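You operate a simulated robot arm through the tools that you are given. There is no shell and no other tool.

You run a simulated robot arm. Do the job below in one go: nothing can be reset, and whatever is moved stays where it is left.

TASK
Put the black basket in the REJECT bay and push the blue one onto the post.
Fine: down till the collar catches; shut the lid.

Only the result counts: the job must be done as asked and must still hold three seconds after the hand-in. Knocking over, shifting, dropping, spilling or breaking anything else fails it. A push-on lid holds only when it is set on centred and level and pressed home; a screw cap is set on level and turned clockwise until tight.

THE ROBOT
A 7-joint arm with a two-finger parallel gripper, fixed in place. Base frame: the origin is on the floor under the middle of its stand, x ahead of it, y to its left, z up; the work surface is at about z = 950. Lengths are in mm, angles in degrees, forces in N, time in s.
It reaches about 1372 mm from its shoulder. Its first joint turns from -149.0 to 149.0 degrees. Payload 3.43 kg.
Tool frame: the origin (TCP) lies between the finger pads and is the grasp point; the fingertips stand 30 mm ahead of it; z points along the fingers, y is the line along which they close. The gripper opens to 94 mm. The fingers are 28 mm wide and 10 mm thick; the gripper's body (50 by 96 mm) begins 55 mm behind the TCP.
Orientation is told as [roll, pitch, yaw] about the base's x, y, z axes, in that order, counted from this pose: with the fingers straight down and closing along the base's y, the tool's x points along the base's -x, its y along +y and its z along -z.

THE INTERFACE
- The arm moves only by the tool move_arm. Its argument "commands" is a list of rows, each a list of 7 numbers: the finger opening in mm, from 0 to 94, then the shift along the tool's x, y, z in mm, then the turn, a rotation vector about the tool's x, y, z in degrees. In form: [[fingers, x, y, z, rx, ry, rz], ...]. A call has 1 to 20 rows; each row shifts and turns the commanded pose from where the row before left it, along the tool's axes as they then stand. A row lasts 0.2 s, in which the tool goes at most 50 mm and 8.6 degrees; a call with a longer step from one row to the next is refused whole, and so is a gripper value outside its range. A pose out of reach is approached as far as the arm can. The call stops where the force on the tool passes 40 N (or 10 N more than at its start, if that is more) or the arm is blocked; 0.2 s more then pass. Each finger travels about 45 mm/s and halts on what it meets, pressing with about 38 N; the grip force reading is that of the motor and also rises with nothing between the fingers. The clock runs only during rows and for 0.2 s after the last one: add rows that do not move to give the fingers time. The reply holds the time, the measured pose of the TCP, the force on the tool along the base axes, the opening and the grip force, in the units named above and with some noise, with the torque about the TCP (base axes, N m) and any sound that the robot's microphone picked up.
- Cameras (640 x 400 px; columns grow to the right, rows downward): "scene" is fixed at [219, -500.8, 1716.8]; the picture's right is [0.75, -0.66, 0.00], its down [-0.33, -0.38, -0.86] and it looks along [0.57, 0.65, -0.51] (base axes); focal length 358 px, centre (320, 200). "wrist" rides on the gripper at [76, 14, -103] in the tool frame; the picture's right is [-0.18, 0.98, 0.00], its down [-0.75, -0.14, -0.64] and it looks along [-0.63, -0.12, 0.77] (tool axes); focal length 243 px, centre (320, 200). There is no depth. A picture from a camera that has moved, and an enlarged one, comes with that camera's place and axes in the base frame and with its lens.
- snapshot(camera): a new picture of that camera. The clock stands still meanwhile.
- inspect(camera, box): a new picture of the part [left, top, right, bottom] of that camera's present view, enlarged. The clock stands still meanwhile.
- finish_job(): hands the job in; it is judged then, once.

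Places have to be worked out from the pictures, the camera data and where the tool is seen. Open the gripper and draw the arm clear of the work before you hand the job in, unless the task says otherwise.

The tools are called after "Emit:" as a command line: name --pt "numbers of a row" for each row, then --argument value for the rest, lists and objects as JSON in quotes. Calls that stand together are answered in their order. move_arm: Moves the arm, as the interface text tells. Its arguments: {"type":"object","properties":{"commands":{"type":"array","items":{"type":"array","items":{"type":"number"}}}},"required":["commands"]} The other tools are called the same way: snapshot (camera) takes a picture; inspect (camera, box) takes an enlarged picture of a part of a camera's view; finish_job () hands the job in.

At the start:

```text
t: 0.0
ee_pos: [718.0, 677.8, 1223.3]
tcp_rot: [0.0, -0.1, 0.0]
contact_force: [-0.7, -0.4, -0.5]
ft_torque: [0.03, -0.02, 0.0]
width: 94.1
finger_force: 0.0
```

scene: 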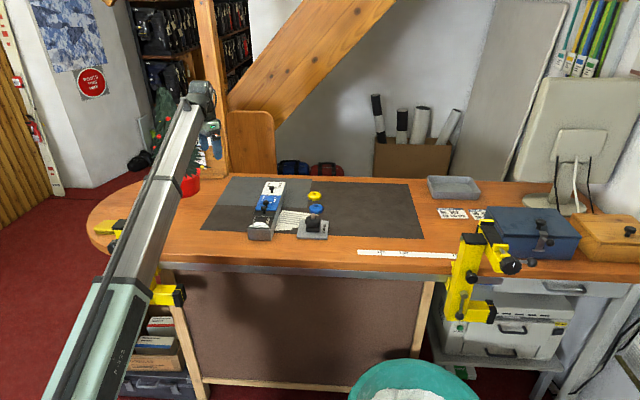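
wrist: 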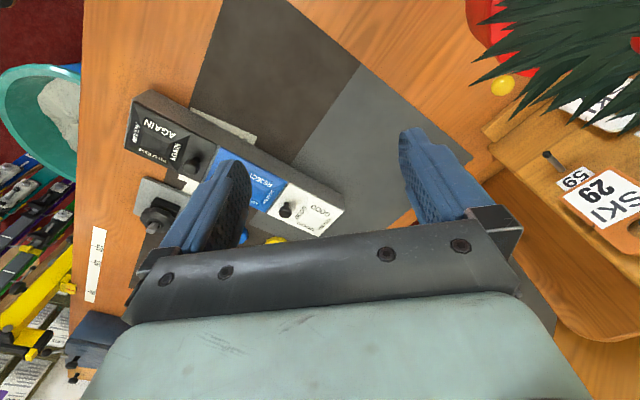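

I start by looking closer at the bench, where a box with marked bays and some small items are seen.

Emit:
inspect --camera "scene" --box '[220, 160, 360, 248]'

Emit:
inspect --camera "wrist" --box '[100, 70, 380, 245]'

Emit:
inspect --camera "scene" --box '[400, 160, 640, 310]'

```text
4.55 times, centred on (290, 204) of scene
camera zoom: at [219.0, -500.8, 1716.8], right [0.75, -0.66, 0.0], down [-0.33, -0.38, -0.86], along [0.57, 0.65, -0.51], focal length 1625 px, centre (456, 182)
```

zoom: 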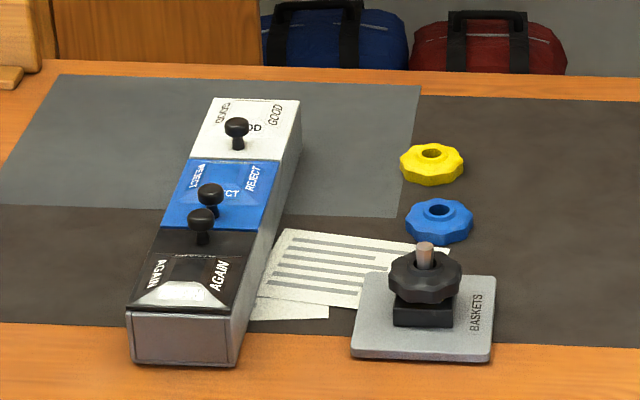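

```text
2.29 times, centred on (240, 158) of wrist
camera zoom: at [642.5, 693.0, 1324.8], right [0.18, 0.98, 0.0], down [0.75, -0.14, 0.64], along [0.63, -0.12, -0.77], focal length 555 px, centre (503, 297)
```

zoom: 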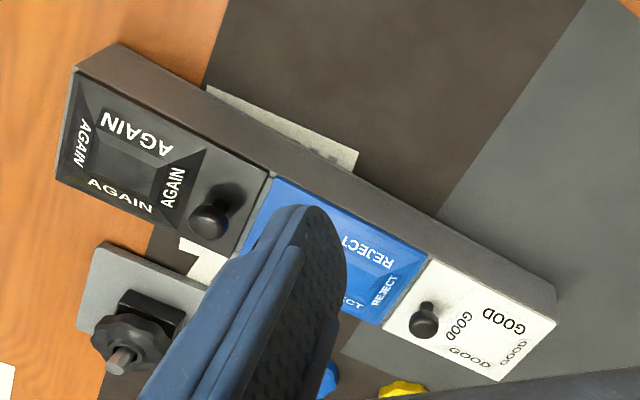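

```text
2.67 times, centred on (520, 235) of scene
camera zoom: at [219.0, -500.8, 1716.8], right [0.75, -0.66, 0.0], down [-0.33, -0.38, -0.86], along [0.57, 0.65, -0.51], focal length 953 px, centre (-213, 107)
```

zoom: 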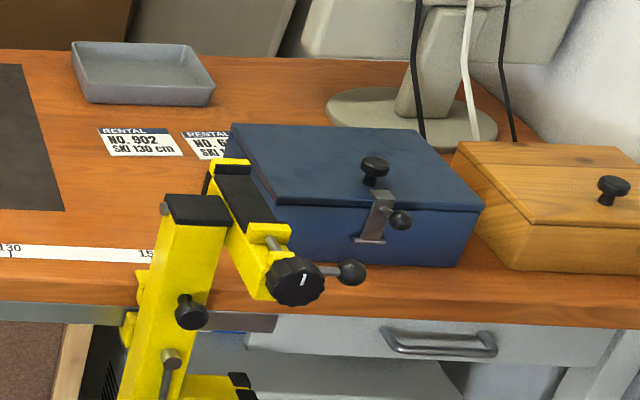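

The black basket sits on the post of the "BASKETS" plate, the blue one lies next to it, and the three-bay box has a knob per bay. I move the hand back and to its right to see the box better from the wrist.

Emit:
move_arm --pt "94 25 -30 -10 0 0 0" --pt "94 25 -30 -10 0 0 0" --pt "94 25 -30 -10 0 0 0" --pt "94 25 -30 -10 0 0 0" --pt "94 0 0 0 0 0 0"

Emit:
snapshot --camera "wrist"

Emit:
inspect --camera "wrist" --box '[180, 20, 420, 170]'

```text
t: 1.2
ee_pos: [634.0, 575.1, 1213.8]
tcp_rot: [1.2, -1.3, -0.1]
contact_force: [0.6, 1.0, 0.5]
ft_torque: [0.0, 0.02, -0.02]
width: 93.8
finger_force: 0.1
out of reach, approached as far as the arm can: row 2, 3, 4
```

```text
taken
camera wrist: at [555.4, 588.7, 1314.4], right [0.18, 0.98, 0.03], down [0.74, -0.16, 0.66], along [0.65, -0.1, -0.75], focal length 243 px, centre (320, 200)
```

wrist: 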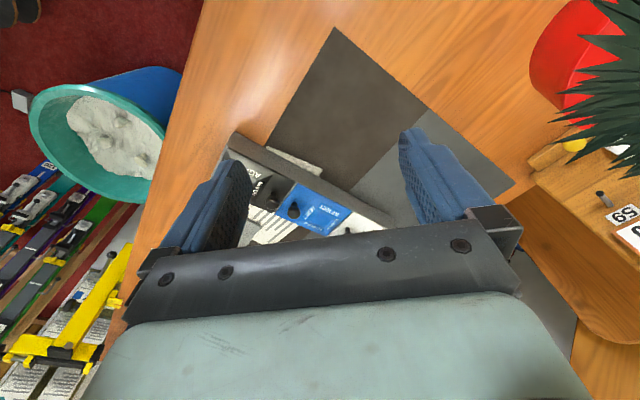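

```text
2.67 times, centred on (300, 95) of wrist
camera zoom: at [555.4, 588.7, 1314.4], right [0.18, 0.98, 0.03], down [0.74, -0.16, 0.66], along [0.65, -0.1, -0.75], focal length 647 px, centre (373, 480)
```

zoom: 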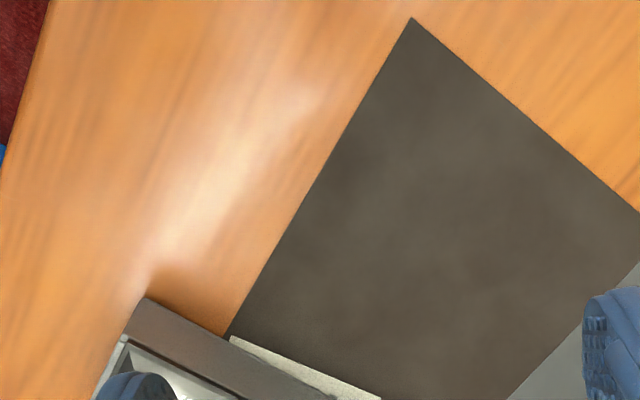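

The close-in pose reached the arm's limit and the fingers hide the box, which I judge to be around (840, 525). I move forward again (+x, up a bit) so that the box comes into the open upper part of the picture.

Emit:
move_arm --pt "94 -30 0 0 0 0 0" --pt "94 -30 0 -10 0 0 0" --pt "94 -30 0 -10 0 0 0" --pt "94 -10 0 -10 0 0 0" --pt "94 0 0 0 0 0 0"

Emit:
snapshot --camera "wrist"

```text
t: 2.4
ee_pos: [739.4, 580.1, 1234.2]
tcp_rot: [0.4, -0.5, 0.0]
contact_force: [0.5, 0.5, -0.3]
ft_torque: [0.04, -0.02, 0.02]
width: 94.0
finger_force: 0.1
out of reach, approached as far as the arm can: row 1, 4
```

```text
taken
camera wrist: at [662.1, 593.6, 1335.2], right [0.18, 0.98, 0.01], down [0.75, -0.15, 0.65], along [0.64, -0.11, -0.76], focal length 243 px, centre (320, 200)
```

wrist: 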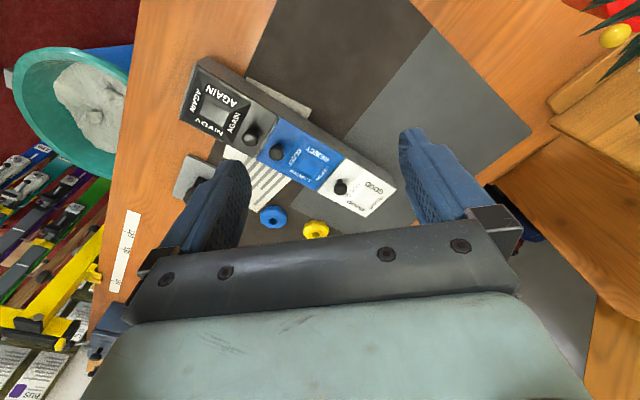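

The whole box is now in view. I enlarge it.

Emit:
inspect --camera "wrist" --box '[160, 40, 420, 250]'

Emit:
inspect --camera "wrist" --box '[240, 100, 400, 220]'

Emit:
inspect --camera "scene" --box '[240, 175, 340, 245]'

```text
1.90 times, centred on (290, 145) of wrist
camera zoom: at [662.1, 593.6, 1335.2], right [0.18, 0.98, 0.01], down [0.75, -0.15, 0.65], along [0.64, -0.11, -0.76], focal length 462 px, centre (377, 305)
```

zoom: 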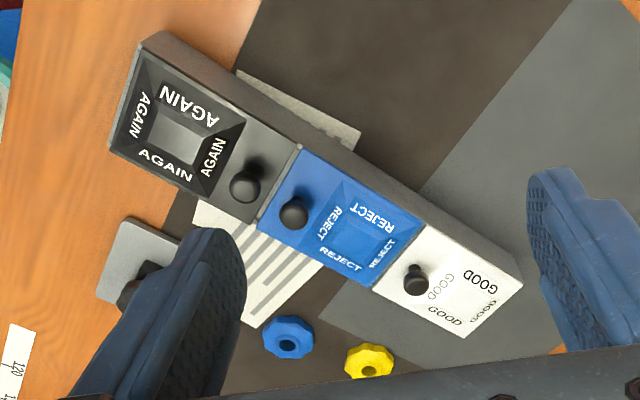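

```text
3.33 times, centred on (320, 160) of wrist
camera zoom: at [662.1, 593.6, 1335.2], right [0.18, 0.98, 0.01], down [0.75, -0.15, 0.65], along [0.64, -0.11, -0.76], focal length 809 px, centre (320, 333)
```

zoom: 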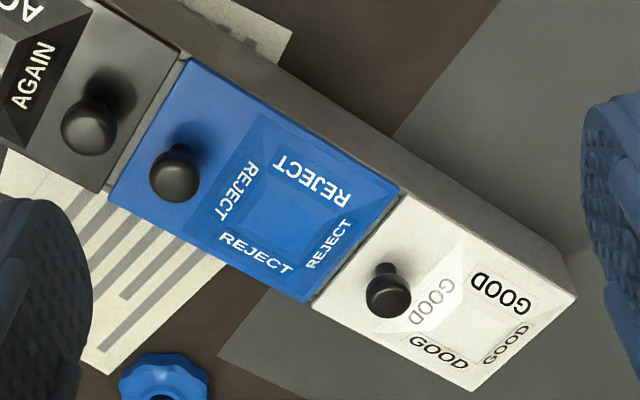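

```text
5.71 times, centred on (290, 210) of scene
camera zoom: at [219.0, -500.8, 1716.8], right [0.75, -0.66, 0.0], down [-0.33, -0.38, -0.86], along [0.57, 0.65, -0.51], focal length 2043 px, centre (491, 143)
```

zoom: 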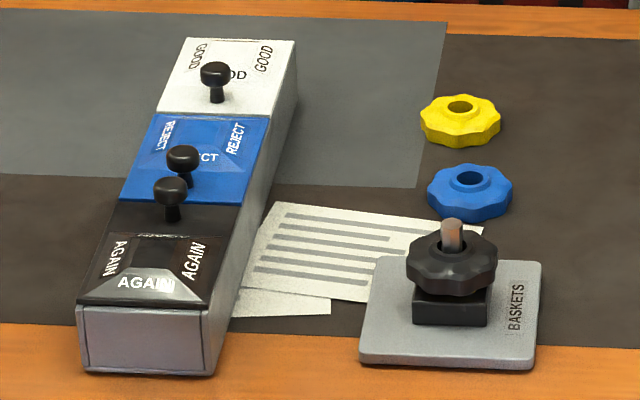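

The bays look like recessed trays with a small knob on a lid each, but I need a nearer view to tell whether they are covered. I lower the hand above the box (fingertips well above the knobs at about z 1025).

Emit:
move_arm --pt "94 -15 -15 15 0 0 0" --pt "94 -15 -15 20 0 0 0" --pt "94 -15 -15 20 0 0 0" --pt "94 -15 -15 20 0 0 0" --pt "94 0 0 0 0 0 0"

Emit:
snapshot --camera "wrist"

```text
t: 3.6
ee_pos: [799.7, 518.0, 1159.9]
tcp_rot: [0.0, 0.0, 0.0]
contact_force: [0.6, 0.0, 0.1]
ft_torque: [0.01, 0.01, 0.04]
width: 94.2
finger_force: 0.0
```

```text
taken
camera wrist: at [723.0, 532.6, 1260.9], right [0.18, 0.98, 0.0], down [0.75, -0.14, 0.64], along [0.63, -0.12, -0.77], focal length 243 px, centre (320, 200)
```

wrist: 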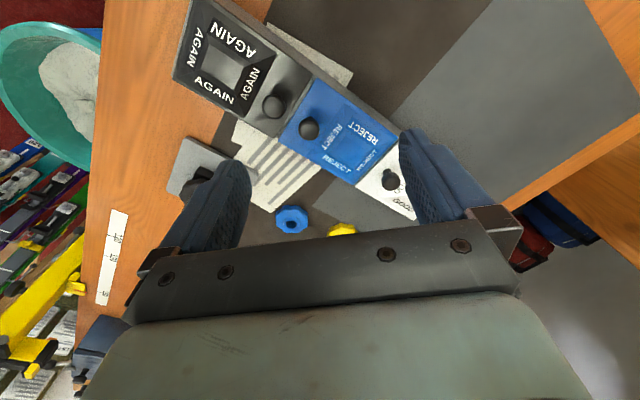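

Emit:
inspect --camera "wrist" --box '[240, 60, 420, 220]'

Emit:
inspect --camera "wrist" --box '[160, 0, 330, 130]'

```text
2.50 times, centred on (330, 140) of wrist
camera zoom: at [723.0, 532.6, 1260.9], right [0.18, 0.98, 0.0], down [0.75, -0.14, 0.64], along [0.63, -0.12, -0.77], focal length 606 px, centre (295, 350)
```

zoom: 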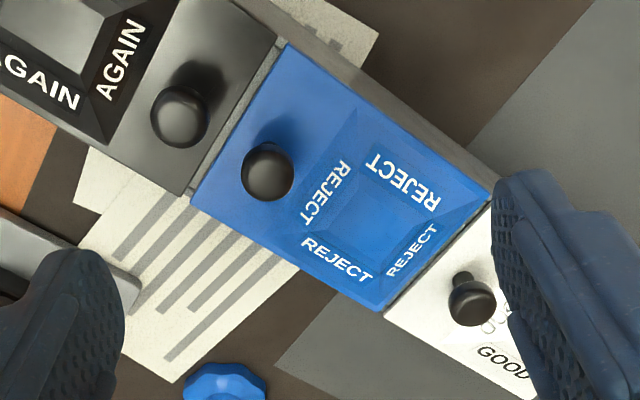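

```text
3.08 times, centred on (245, 65) of wrist
camera zoom: at [723.0, 532.6, 1260.9], right [0.18, 0.98, 0.0], down [0.75, -0.14, 0.64], along [0.63, -0.12, -0.77], focal length 746 px, centre (551, 615)
```

zoom: 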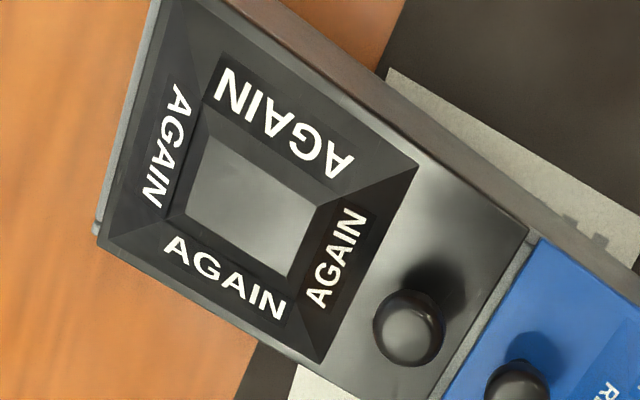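

The lids carry raised label blocks and each has a knob near one end. I zoom further to look for hinges or slide grooves.

Emit:
inspect --camera "scene" --box '[245, 178, 300, 213]'

Emit:
inspect --camera "scene" --box '[245, 205, 300, 243]'

Emit:
inspect --camera "scene" --box '[295, 185, 345, 243]'

Emit:
inspect --camera "wrist" --box '[270, 75, 350, 135]'

Emit:
inspect --camera "wrist" --box '[310, 110, 430, 220]'

```text
11.43 times, centred on (272, 196) of scene
camera zoom: at [219.0, -500.8, 1716.8], right [0.75, -0.66, 0.0], down [-0.33, -0.38, -0.86], along [0.57, 0.65, -0.51], focal length 4086 px, centre (863, 251)
```

zoom: 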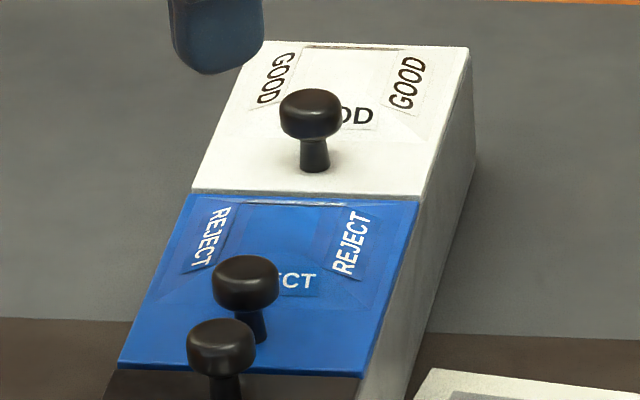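

```text
10.53 times, centred on (272, 224) of scene
camera zoom: at [219.0, -500.8, 1716.8], right [0.75, -0.66, 0.0], down [-0.33, -0.38, -0.86], along [0.57, 0.65, -0.51], focal length 3763 px, centre (820, -53)
```

zoom: 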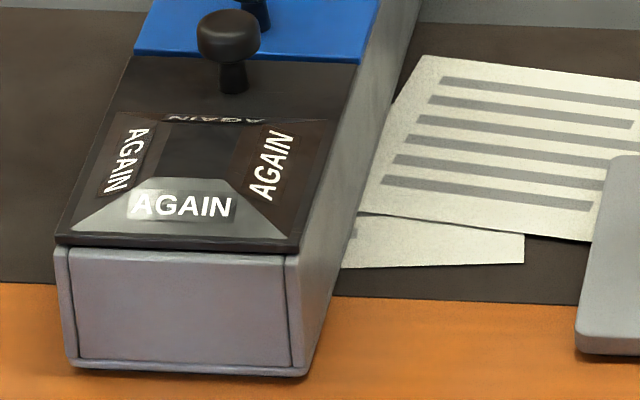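

```text
6.90 times, centred on (320, 214) of scene
camera zoom: at [219.0, -500.8, 1716.8], right [0.75, -0.66, 0.0], down [-0.33, -0.38, -0.86], along [0.57, 0.65, -0.51], focal length 2465 px, centre (320, 103)
```

zoom: 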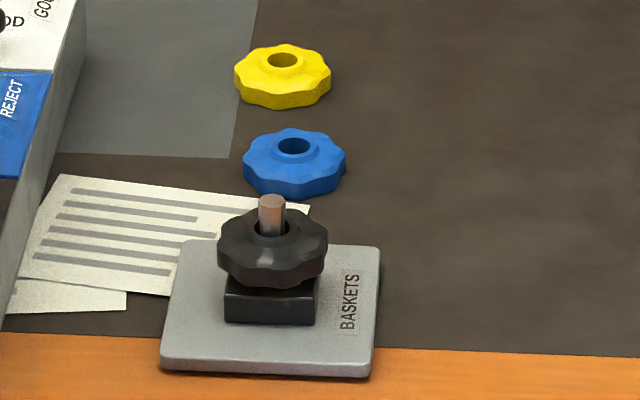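

```text
6.67 times, centred on (310, 105) of wrist
camera zoom: at [723.0, 532.6, 1260.9], right [0.18, 0.98, 0.0], down [0.75, -0.14, 0.64], along [0.63, -0.12, -0.77], focal length 1618 px, centre (387, 833)
```

zoom: 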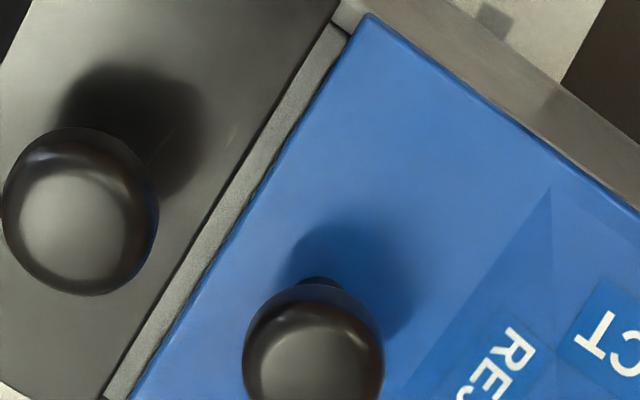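

```text
3.64 times, centred on (370, 165) of wrist
camera zoom: at [723.0, 532.6, 1260.9], right [0.18, 0.98, 0.0], down [0.75, -0.14, 0.64], along [0.63, -0.12, -0.77], focal length 882 px, centre (138, 327)
```

zoom: 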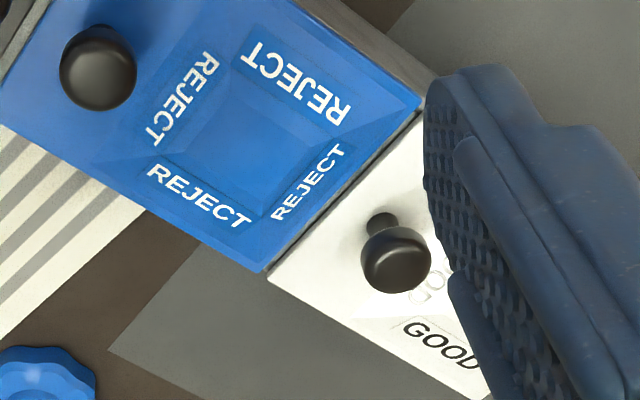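

All three lids are shut, each about 80 × 114 mm with its top near z = 1000; the box lies at 45° and the REJECT knob is near (826, 501). I move above that knob and turn the hand 45° so that the fingers close across the box.

Emit:
move_arm --pt "60 -26.7 -16.7 30 0 0 0" --pt "60 0 0 0 0 0 -7.5" --pt "60 0 0 0 0 0 -7.5" --pt "60 0 0 0 0 0 -7.5" --pt "60 0 0 0 0 0 -7.5" --pt "60 0 0 0 0 0 -7.5" --pt "60 0 0 0 0 0 -7.5" --pt "60 0 0 0 0 0 0"

Emit:
snapshot --camera "wrist"

Emit:
snapshot --camera "scene"

```text
t: 5.4
ee_pos: [825.4, 500.3, 1130.8]
tcp_rot: [0.1, 0.0, 45.1]
contact_force: [-1.1, -0.5, 0.1]
ft_torque: [0.01, -0.01, 0.02]
width: 60.0
finger_force: 0.1
```

```text
taken
camera wrist: at [762.1, 458.1, 1232.9], right [-0.57, 0.82, 0.0], down [0.63, 0.43, 0.64], along [0.53, 0.36, -0.77], focal length 243 px, centre (320, 200)
```

wrist: 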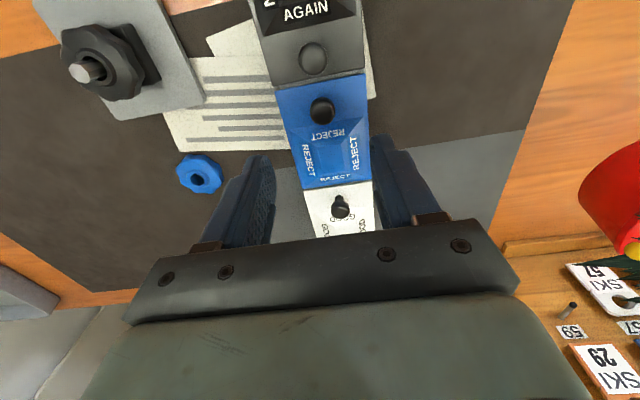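

```text
taken
```

scene: 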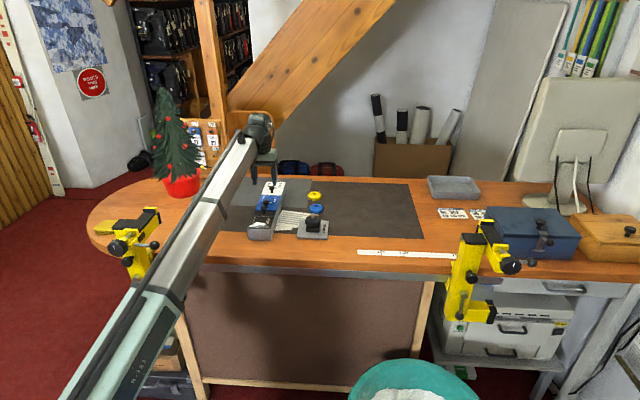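

The view is now aligned with the box. I enlarge the knob region and the post region to measure them.

Emit:
inspect --camera "wrist" --box '[250, 0, 400, 100]'

Emit:
inspect --camera "wrist" --box '[250, 70, 410, 200]'

Emit:
inspect --camera "wrist" --box '[30, 0, 240, 200]'

```text
4.00 times, centred on (325, 50) of wrist
camera zoom: at [762.1, 458.1, 1232.9], right [-0.57, 0.82, 0.0], down [0.63, 0.43, 0.64], along [0.53, 0.36, -0.77], focal length 970 px, centre (300, 800)
```

zoom: 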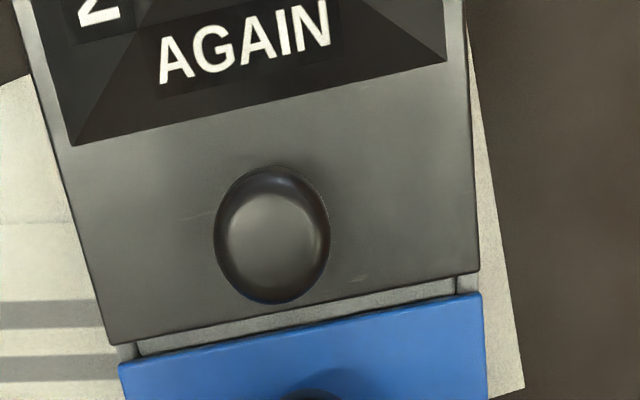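

```text
3.08 times, centred on (330, 135) of wrist
camera zoom: at [762.1, 458.1, 1232.9], right [-0.57, 0.82, 0.0], down [0.63, 0.43, 0.64], along [0.53, 0.36, -0.77], focal length 746 px, centre (289, 400)
```

zoom: 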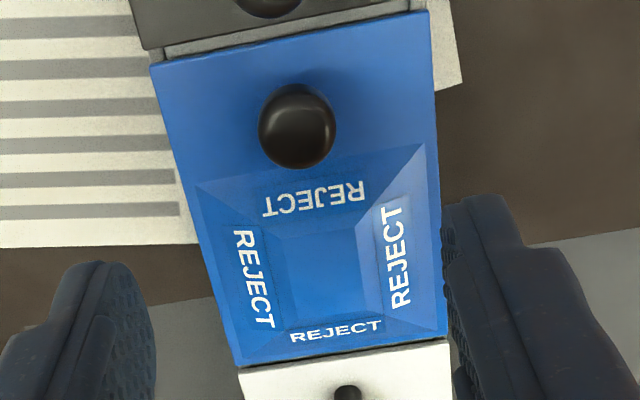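

```text
2.00 times, centred on (135, 100) of wrist
camera zoom: at [762.1, 458.1, 1232.9], right [-0.57, 0.82, 0.0], down [0.63, 0.43, 0.64], along [0.53, 0.36, -0.77], focal length 485 px, centre (690, 400)
```

zoom: 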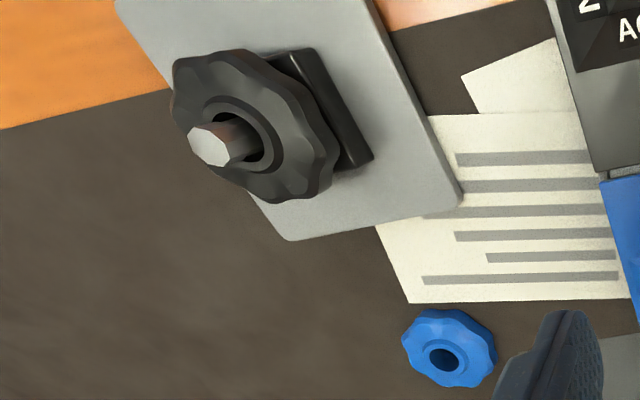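

The REJECT knob head measures about 22 mm across, centred near (825, 502), with its top near z = 1024. I descend so the fingertips stop just above the lid (TCP about 1037) and close on the knob.

Emit:
move_arm --pt "60 -1.3 1.5 30 0 0 0" --pt "60 0 0 30 0 0 0" --pt "60 0 0 20 0 0 0" --pt "60 0 0 13 0 0 0" --pt "60 0 0 0 0 0 0"

Emit:
inspect --camera "wrist" --box '[200, 0, 440, 200]'

Emit:
inspect --camera "scene" --box '[235, 150, 325, 245]'

```text
t: 6.6
ee_pos: [825.9, 505.8, 1038.1]
tcp_rot: [0.0, -0.1, 45.0]
contact_force: [-0.7, 0.6, 0.8]
ft_torque: [-0.01, 0.03, -0.02]
width: 60.0
finger_force: 0.1
```

```text
2.00 times, centred on (320, 100) of wrist
camera zoom: at [761.6, 462.2, 1139.7], right [-0.56, 0.83, 0.0], down [0.63, 0.43, 0.64], along [0.53, 0.36, -0.77], focal length 485 px, centre (320, 400)
```

zoom: 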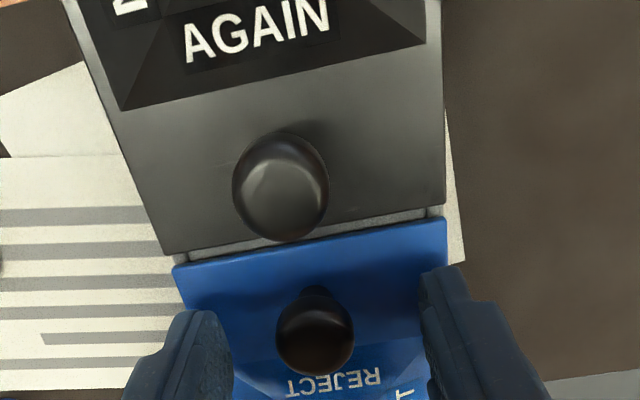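

```text
4.21 times, centred on (280, 198) of scene
camera zoom: at [219.0, -500.8, 1716.8], right [0.75, -0.66, 0.0], down [-0.33, -0.38, -0.86], along [0.57, 0.65, -0.51], focal length 1505 px, centre (488, 210)
```

zoom: 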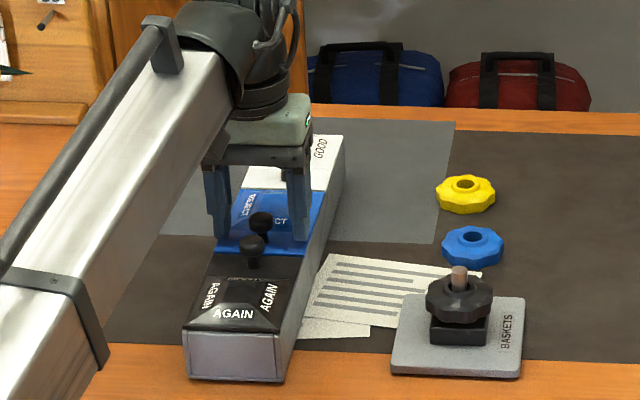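

The knob sits centred fore-and-aft but about 3 mm to one side between the fingers, so I shift slightly and close on it.

Emit:
move_arm --pt "60 0 -2.8 0 0 0 0" --pt "40 0 0 0 0 0 0" --pt "30 0 0 0 0 0 0" --pt "10 0 0 0 0 0 0" --pt "10 0 0 0 0 0 0" --pt "10 0 0 0 0 0 0"

Emit:
inspect --camera "wrist" --box '[200, 0, 440, 200]'

```text
t: 8.0
ee_pos: [827.4, 503.0, 1037.8]
tcp_rot: [0.0, 0.0, 45.0]
contact_force: [0.1, 0.2, -0.7]
ft_torque: [-0.03, 0.01, 0.03]
width: 21.2
finger_force: 38.1
```

```text
2.00 times, centred on (320, 100) of wrist
camera zoom: at [763.7, 459.3, 1139.1], right [-0.56, 0.83, 0.0], down [0.63, 0.43, 0.64], along [0.53, 0.36, -0.77], focal length 485 px, centre (320, 400)
```

zoom: 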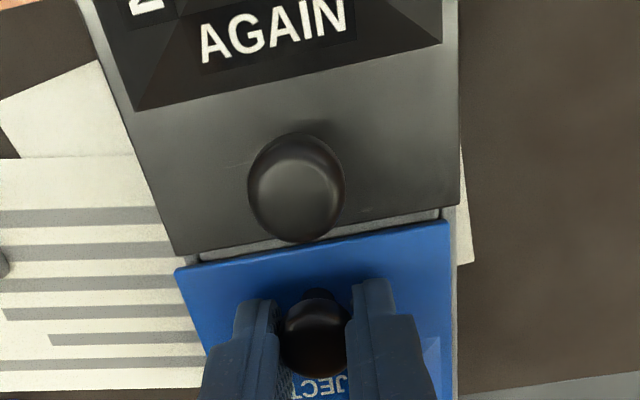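

The knob is gripped (21 mm). I lift slowly by a few millimetres and watch force and lid motion.

Emit:
move_arm --pt "10 0 0 -2 0 0 0" --pt "10 0 0 -2 0 0 0" --pt "10 0 0 -2 0 0 0" --pt "10 0 0 -2 0 0 0" --pt "10 0 0 0 0 0 0"

Emit:
inspect --camera "wrist" --box '[200, 0, 440, 200]'

Emit:
inspect --camera "scene" --box '[245, 178, 310, 228]'

```text
t: 9.2
ee_pos: [829.4, 502.7, 1043.7]
tcp_rot: [0.0, 0.0, 45.0]
contact_force: [1.2, 0.6, -31.2]
ft_torque: [-0.09, 0.11, 0.02]
width: 21.2
finger_force: 38.2
```

```text
2.00 times, centred on (320, 100) of wrist
camera zoom: at [765.9, 459.8, 1145.9], right [-0.56, 0.83, 0.0], down [0.63, 0.43, 0.64], along [0.53, 0.36, -0.77], focal length 485 px, centre (320, 400)
```

zoom: 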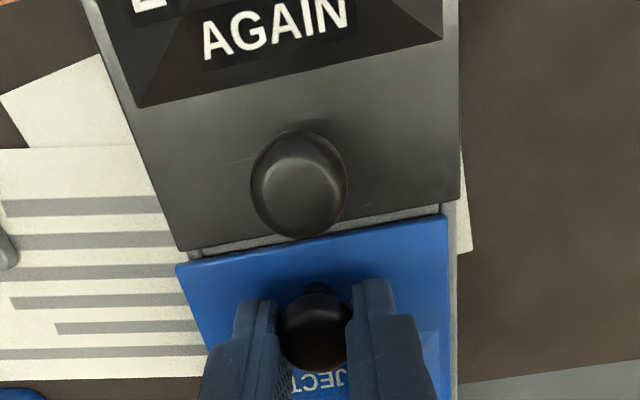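

```text
8.00 times, centred on (278, 203) of scene
camera zoom: at [219.0, -500.8, 1716.8], right [0.75, -0.66, 0.0], down [-0.33, -0.38, -0.86], along [0.57, 0.65, -0.51], focal length 2860 px, centre (660, 176)
```

zoom: 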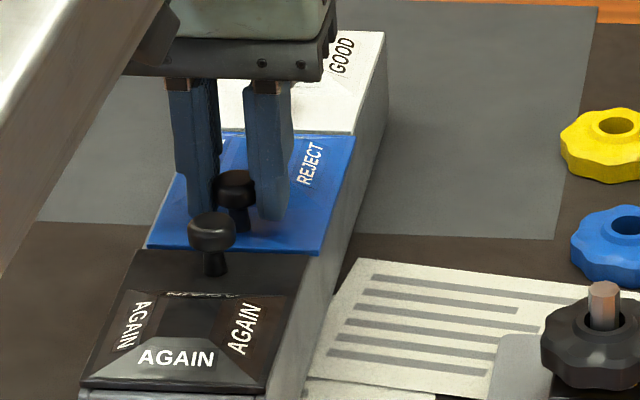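

Lifting 8 mm met about 31 N and the lid did not rise, so it isn't a free lift. I ease back down and test small sideways moves to see which way the lid gives.

Emit:
move_arm --pt "10 0 0 4 0 0 0" --pt "10 0 0 4 0 0 0" --pt "10 0 0 0 0 0 0"

Emit:
move_arm --pt "10 2 0 0 0 0 0" --pt "10 2 0 0 0 0 0" --pt "10 0 0 0 0 0 0"

Emit:
inspect --camera "wrist" --box '[200, 0, 440, 200]'

```text
t: 10.0
ee_pos: [828.2, 501.2, 1041.2]
tcp_rot: [0.0, -0.2, 45.0]
contact_force: [1.7, 1.0, 25.2]
ft_torque: [-0.59, 0.55, 0.01]
width: 21.5
finger_force: 38.0
```

```text
t: 10.8
ee_pos: [827.0, 500.7, 1040.3]
tcp_rot: [0.0, -0.2, 45.1]
contact_force: [17.6, 18.8, 17.6]
ft_torque: [0.26, -0.24, -0.01]
width: 21.2
finger_force: 38.1
```

```text
2.00 times, centred on (320, 100) of wrist
camera zoom: at [762.0, 457.9, 1139.5], right [-0.57, 0.82, 0.0], down [0.63, 0.43, 0.65], along [0.53, 0.37, -0.76], focal length 485 px, centre (320, 400)
```

zoom: 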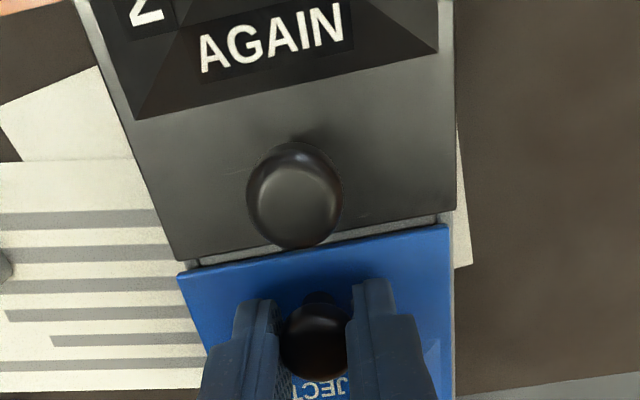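

Pulling toward AGAIN is stiff (25 N). I undo it and try the opposite direction, toward GOOD.

Emit:
move_arm --pt "10 -2 0 -1.5 0 0 0" --pt "10 -2 0 -1.5 0 0 0" --pt "10 0 0 0 0 0 0"

Emit:
move_arm --pt "10 -2 0 0 0 0 0" --pt "10 -2 0 0 0 0 0" --pt "10 0 0 0 0 0 0"

Emit:
inspect --camera "wrist" --box '[200, 0, 440, 200]'

```text
t: 11.6
ee_pos: [826.9, 499.6, 1038.2]
tcp_rot: [0.0, 0.4, 44.9]
contact_force: [-4.2, -3.3, -29.1]
ft_torque: [-0.12, 0.15, 0.06]
width: 21.3
finger_force: 38.4
```

```text
t: 12.4
ee_pos: [832.7, 502.5, 1040.0]
tcp_rot: [0.1, -0.1, 45.0]
contact_force: [-1.9, -2.5, -26.3]
ft_torque: [-0.04, 0.07, 0.01]
width: 21.1
finger_force: 38.5
```

```text
2.00 times, centred on (320, 100) of wrist
camera zoom: at [769.0, 461.7, 1141.5], right [-0.56, 0.83, 0.0], down [0.63, 0.43, 0.64], along [0.53, 0.36, -0.77], focal length 485 px, centre (320, 400)
```

zoom: 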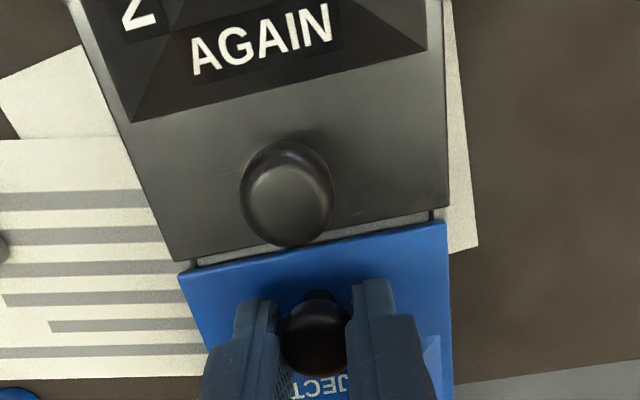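

Toward GOOD the sideways force stayed near zero. I check the gap between the lids at higher zoom to see whether the lid moved.

Emit:
inspect --camera "wrist" --box '[260, 80, 380, 180]'

Emit:
inspect --camera "scene" --box '[250, 180, 300, 220]'

```text
4.00 times, centred on (320, 130) of wrist
camera zoom: at [769.0, 461.7, 1141.5], right [-0.56, 0.83, 0.0], down [0.63, 0.43, 0.64], along [0.53, 0.36, -0.77], focal length 970 px, centre (320, 480)
```

zoom: 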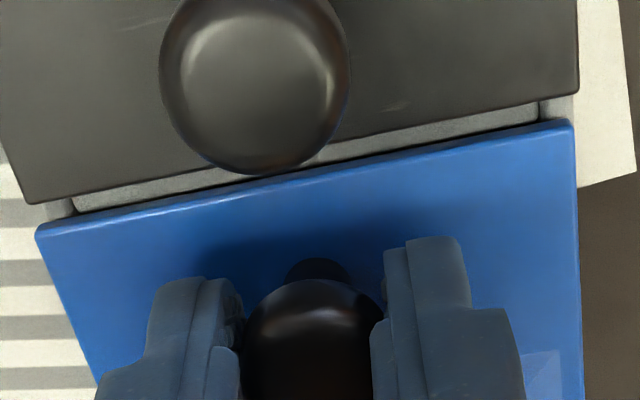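

```text
10.00 times, centred on (275, 200) of scene
camera zoom: at [219.0, -500.8, 1716.8], right [0.75, -0.66, 0.0], down [-0.33, -0.38, -0.86], along [0.57, 0.65, -0.51], focal length 3575 px, centre (770, 200)
```

zoom: 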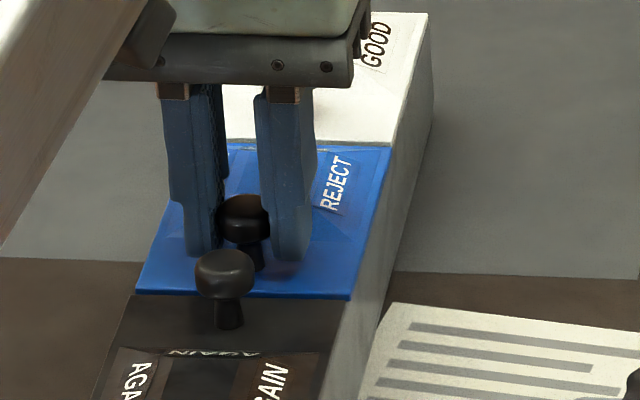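

The background shifted but the AGAIN lid did not, so I suspect the whole box moved a few millimetres with the knob while I was pulling up. I check against the very first scene zoom before doing anything else.

Emit:
inspect --camera "scene" --box '[240, 175, 340, 245]'

Emit:
inspect --camera "scene" --box '[245, 205, 300, 243]'

```text
5.71 times, centred on (290, 210) of scene
camera zoom: at [219.0, -500.8, 1716.8], right [0.75, -0.66, 0.0], down [-0.33, -0.38, -0.86], along [0.57, 0.65, -0.51], focal length 2043 px, centre (491, 143)
```

zoom: 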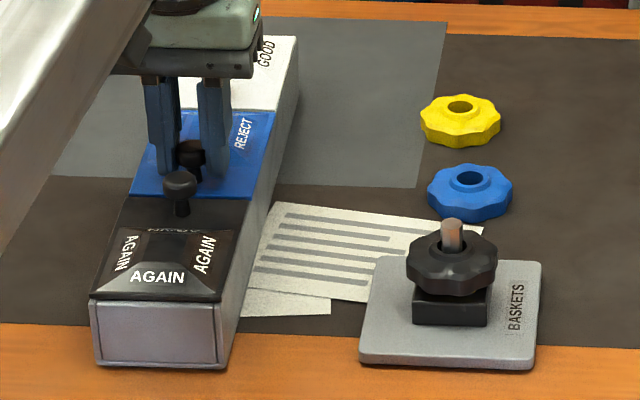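

```text
10.53 times, centred on (272, 224) of scene
camera zoom: at [219.0, -500.8, 1716.8], right [0.75, -0.66, 0.0], down [-0.33, -0.38, -0.86], along [0.57, 0.65, -0.51], focal length 3763 px, centre (820, -53)
```

zoom: 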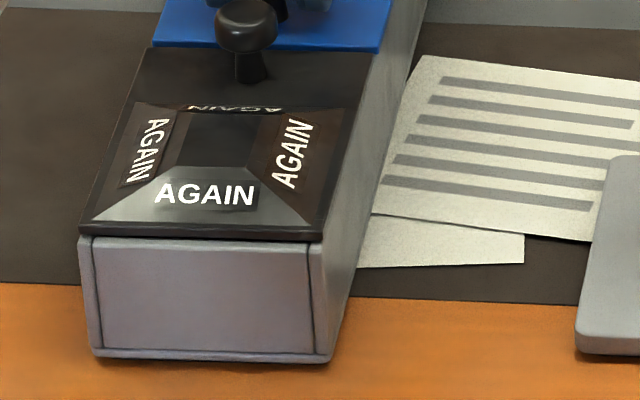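

The near end of the box has indeed shifted by several millimetres (the lid stayed latched and the box rode up with it). I lower it to rest and release the knob so I can measure before putting it right.

Emit:
move_arm --pt "10 0 0 1 0 0 0" --pt "10 0 0 1 0 0 0" --pt "10 0 0 0 0 0 0"

Emit:
inspect --camera "scene" --box '[245, 205, 300, 243]'

Emit:
inspect --camera "scene" --box '[240, 175, 340, 245]'

```text
t: 13.2
ee_pos: [833.6, 505.5, 1039.2]
tcp_rot: [-0.1, -0.3, 45.0]
contact_force: [7.8, 4.7, 16.1]
ft_torque: [-0.55, 0.53, -0.02]
width: 21.8
finger_force: 37.8
```

```text
10.53 times, centred on (272, 224) of scene
camera zoom: at [219.0, -500.8, 1716.8], right [0.75, -0.66, 0.0], down [-0.33, -0.38, -0.86], along [0.57, 0.65, -0.51], focal length 3763 px, centre (820, -53)
```

zoom: 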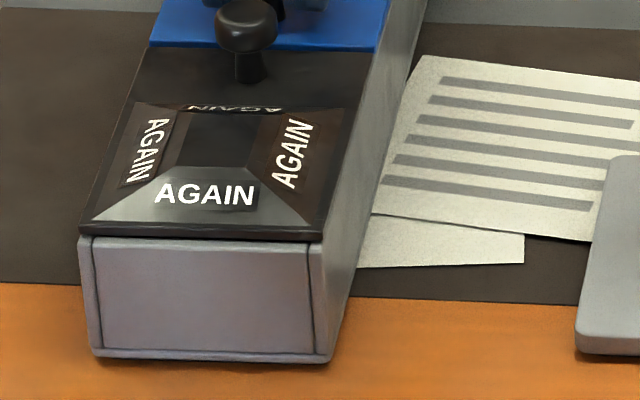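

```text
5.71 times, centred on (290, 210) of scene
camera zoom: at [219.0, -500.8, 1716.8], right [0.75, -0.66, 0.0], down [-0.33, -0.38, -0.86], along [0.57, 0.65, -0.51], focal length 2043 px, centre (491, 143)
```

zoom: 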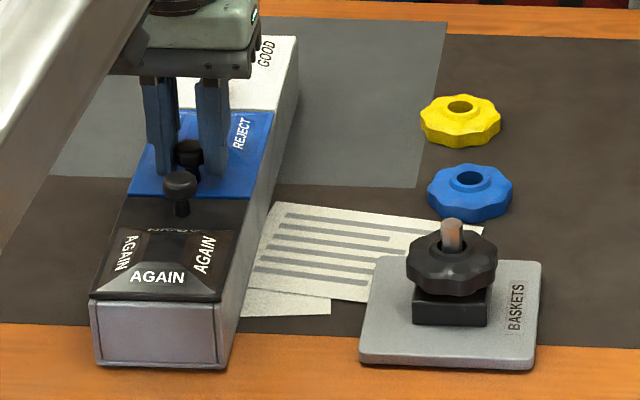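

The box now rests flat again, and comparing pictures shows that the earlier pull lifted the whole box a few millimetres: the lid does not come up by plain pulling. I neutralise the vertical force and test a small twist of the knob.

Emit:
move_arm --pt "10 0 0 -1 0 0 0" --pt "10 0 0 0 0 0 0"

Emit:
move_arm --pt "10 0 0 0 0 0 4" --pt "10 0 0 0 0 0 4" --pt "10 0 0 0 0 0 4" --pt "10 0 0 0 0 0 0"

Emit:
inspect --camera "wrist" --box '[200, 0, 440, 200]'

```text
t: 13.8
ee_pos: [831.0, 505.5, 1039.3]
tcp_rot: [0.0, -0.3, 45.0]
contact_force: [11.0, 12.0, 14.9]
ft_torque: [0.7, -0.7, -0.03]
width: 21.2
finger_force: 38.0
```

```text
t: 14.8
ee_pos: [830.7, 503.9, 1039.6]
tcp_rot: [0.0, -0.1, 32.8]
contact_force: [8.2, 9.2, 17.9]
ft_torque: [0.28, -0.24, 0.0]
width: 21.5
finger_force: 38.1
```

```text
2.00 times, centred on (320, 100) of wrist
camera zoom: at [758.8, 475.0, 1141.1], right [-0.38, 0.93, 0.0], down [0.71, 0.29, 0.64], along [0.59, 0.24, -0.77], focal length 485 px, centre (320, 400)
```

zoom: 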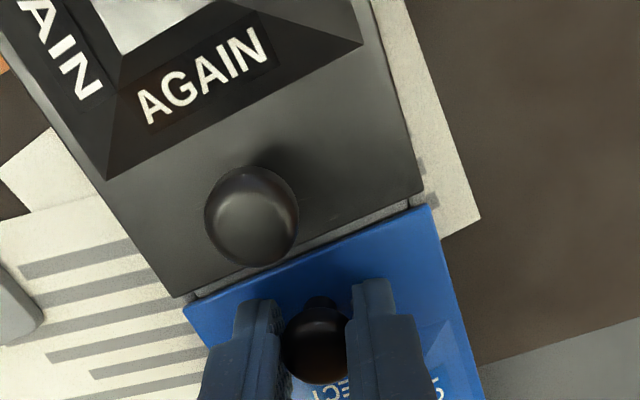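

Twisting meets no resistance and changes nothing. I turn back and test a sideways push across the box.

Emit:
move_arm --pt "10 0 0 -0.5 0 0 -4" --pt "10 0 0 -0.5 0 0 -4" --pt "10 0 0 0 0 0 -4" --pt "10 0 0 0 0 0 0"

Emit:
move_arm --pt "10 0 1.5 0 0 0 0" --pt "10 0 1.5 0 0 0 0" --pt "10 0 0 0 0 0 0"

Emit:
inspect --camera "wrist" --box '[200, 0, 440, 200]'

Emit:
inspect --camera "scene" --box '[245, 205, 300, 243]'

```text
t: 15.8
ee_pos: [830.6, 503.0, 1040.2]
tcp_rot: [0.0, 0.2, 45.0]
contact_force: [-6.9, -7.9, -11.5]
ft_torque: [-0.13, 0.06, -0.02]
width: 21.1
finger_force: 37.9
```

```text
t: 16.6
ee_pos: [828.9, 505.8, 1039.2]
tcp_rot: [-0.1, -0.1, 45.0]
contact_force: [-0.3, -11.7, -17.7]
ft_torque: [0.38, -0.55, -0.1]
width: 21.4
finger_force: 38.1
```

```text
2.00 times, centred on (320, 100) of wrist
camera zoom: at [765.8, 463.4, 1141.1], right [-0.56, 0.83, 0.0], down [0.63, 0.43, 0.64], along [0.53, 0.36, -0.77], focal length 485 px, centre (320, 400)
```

zoom: 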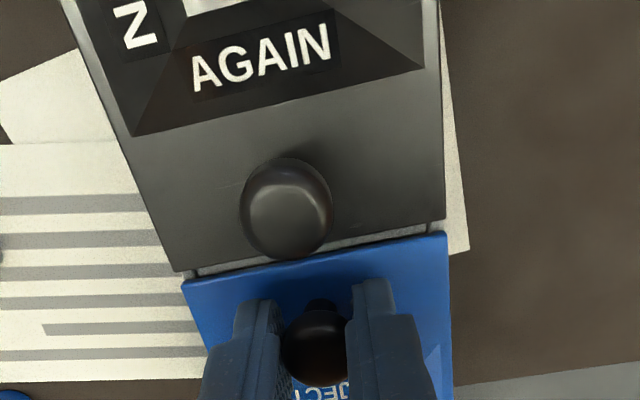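

```text
10.53 times, centred on (272, 224) of scene
camera zoom: at [219.0, -500.8, 1716.8], right [0.75, -0.66, 0.0], down [-0.33, -0.38, -0.86], along [0.57, 0.65, -0.51], focal length 3763 px, centre (820, -53)
```

zoom: 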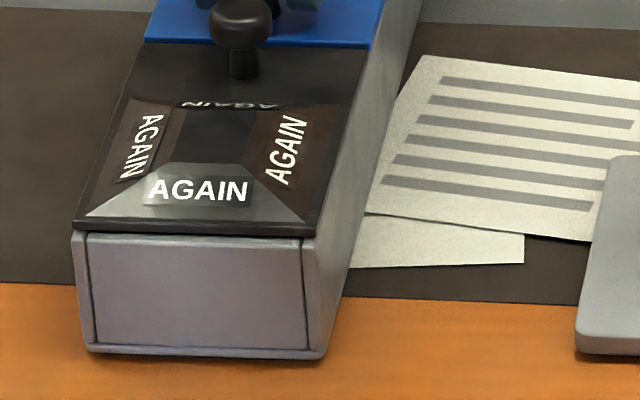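

The push only slides the box, so the lid doesn't slide sideways either. I let go of the knob, rise, and look at the lid edges from a lower angle.

Emit:
move_arm --pt "40 0 -1.5 0 0 0 0" --pt "60 0 0 0 0 0 0" --pt "60 0 0 0 0 0 0" --pt "60 0 0 -15 0 0 0" --pt "60 0 0 -40 0 0 0" --pt "60 0 0 -40 0 0 0" --pt "60 0 0 0 0 0 0"

Emit:
snapshot --camera "wrist"

Emit:
inspect --camera "scene" --box '[240, 175, 340, 245]'

```text
t: 18.2
ee_pos: [829.5, 504.9, 1135.0]
tcp_rot: [0.0, 0.0, 45.1]
contact_force: [0.3, -0.3, 0.5]
ft_torque: [0.03, 0.03, -0.02]
width: 59.9
finger_force: 0.0
```

```text
taken
camera wrist: at [765.9, 461.6, 1237.2], right [-0.56, 0.83, 0.0], down [0.63, 0.43, 0.64], along [0.53, 0.36, -0.77], focal length 243 px, centre (320, 200)
```

wrist: 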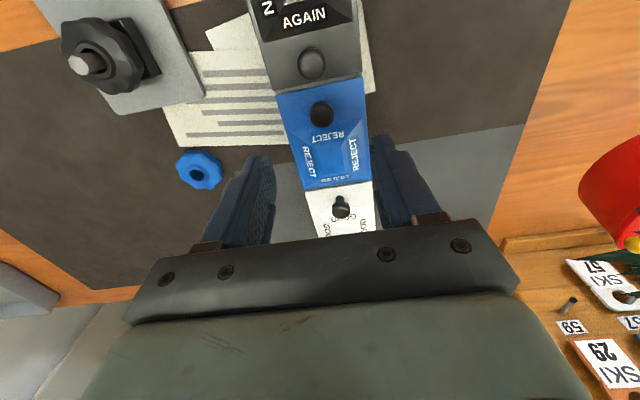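

```text
5.71 times, centred on (290, 210) of scene
camera zoom: at [219.0, -500.8, 1716.8], right [0.75, -0.66, 0.0], down [-0.33, -0.38, -0.86], along [0.57, 0.65, -0.51], focal length 2043 px, centre (491, 143)
```

zoom: 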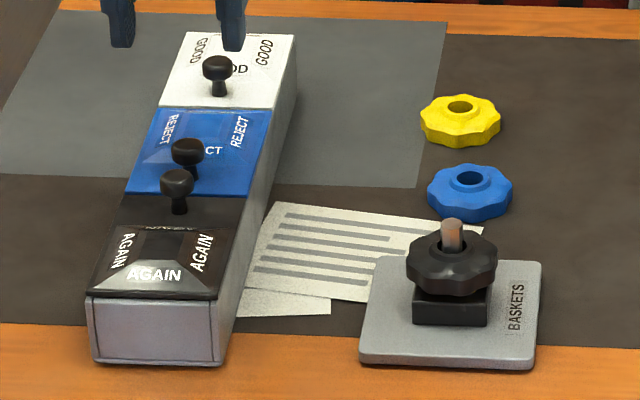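

The box has shifted by roughly 8–9 mm along its length; I'll set that right later. Now I swing round to the robot-side of the box and tilt the hand to see the lid edges at a low angle.

Emit:
move_arm --pt "60 -13 42.5 0 0 0 0" --pt "60 -13 42.5 0 0 0 0" --pt "60 -13 42.5 0 0 0 0" --pt "60 -13 42.5 0 0 0 0" --pt "60 0 0 0 0 0 8" --pt "60 0 0 0 0 0 8" --pt "60 0 0 0 0 0 8" --pt "60 0 0 0 0 0 8" --pt "60 0 0 0 0 0 8" --pt "60 0 0 0 0 0 8" --pt "60 0 0 0 0 0 8" --pt "60 0 0 0 0 0 8" --pt "60 0 0 0 0 0 8" --pt "60 0 0 0 0 0 8" --pt "60 0 0 0 0 -7 0" --pt "60 0 0 0 0 -7 0" --pt "60 0 0 0 0 -7 0" --pt "60 0 0 0 0 -7 0" --pt "60 0 0 0 0 0 0"

Emit:
snapshot --camera "wrist"

```text
t: 22.2
ee_pos: [746.4, 662.4, 1135.9]
tcp_rot: [-0.1, -28.1, -35.1]
contact_force: [0.6, 0.3, -0.2]
ft_torque: [0.02, 0.01, 0.0]
width: 60.0
finger_force: 0.1
```

```text
taken
camera wrist: at [660.4, 742.3, 1189.1], right [0.7, 0.71, 0.09], down [0.22, -0.32, 0.92], along [0.68, -0.62, -0.38], focal length 243 px, centre (320, 200)
```

wrist: 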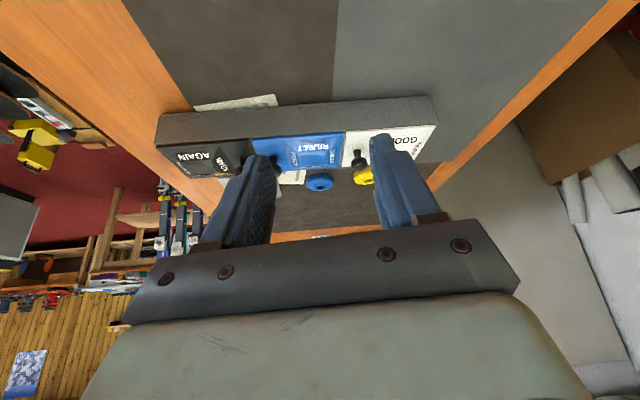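

Emit:
move_arm --pt "60 14 0 26.5 0 0 0" --pt "60 14 0 26.5 0 0 0" --pt "60 0 0 0 0 -6 0" --pt "60 0 0 0 0 0 0"

Emit:
snapshot --camera "wrist"

Emit:
inspect --camera "wrist" --box '[150, 60, 450, 220]'

```text
t: 23.2
ee_pos: [747.7, 663.4, 1076.6]
tcp_rot: [0.0, -34.1, -35.0]
contact_force: [0.9, 0.2, 0.3]
ft_torque: [-0.01, 0.04, -0.02]
width: 60.1
finger_force: 0.1
```

```text
taken
camera wrist: at [656.7, 744.4, 1116.7], right [0.69, 0.72, 0.1], down [0.14, -0.27, 0.95], along [0.71, -0.64, -0.28], focal length 243 px, centre (320, 200)
```

wrist: 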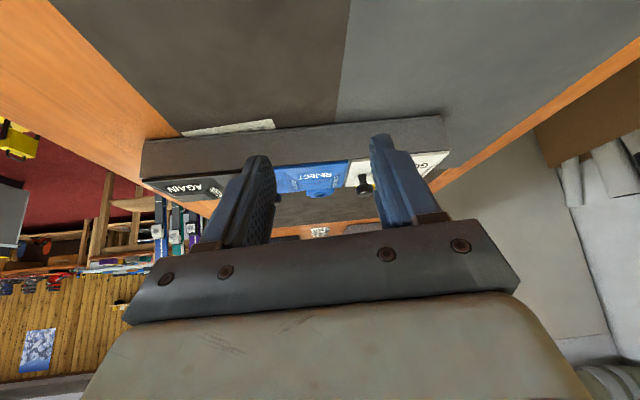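

```text
2.13 times, centred on (300, 140) of wrist
camera zoom: at [656.7, 744.4, 1116.7], right [0.69, 0.72, 0.1], down [0.14, -0.27, 0.95], along [0.71, -0.64, -0.28], focal length 518 px, centre (363, 328)
```

zoom: 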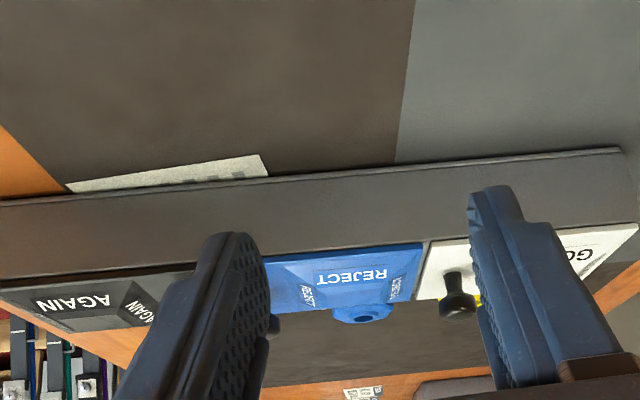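

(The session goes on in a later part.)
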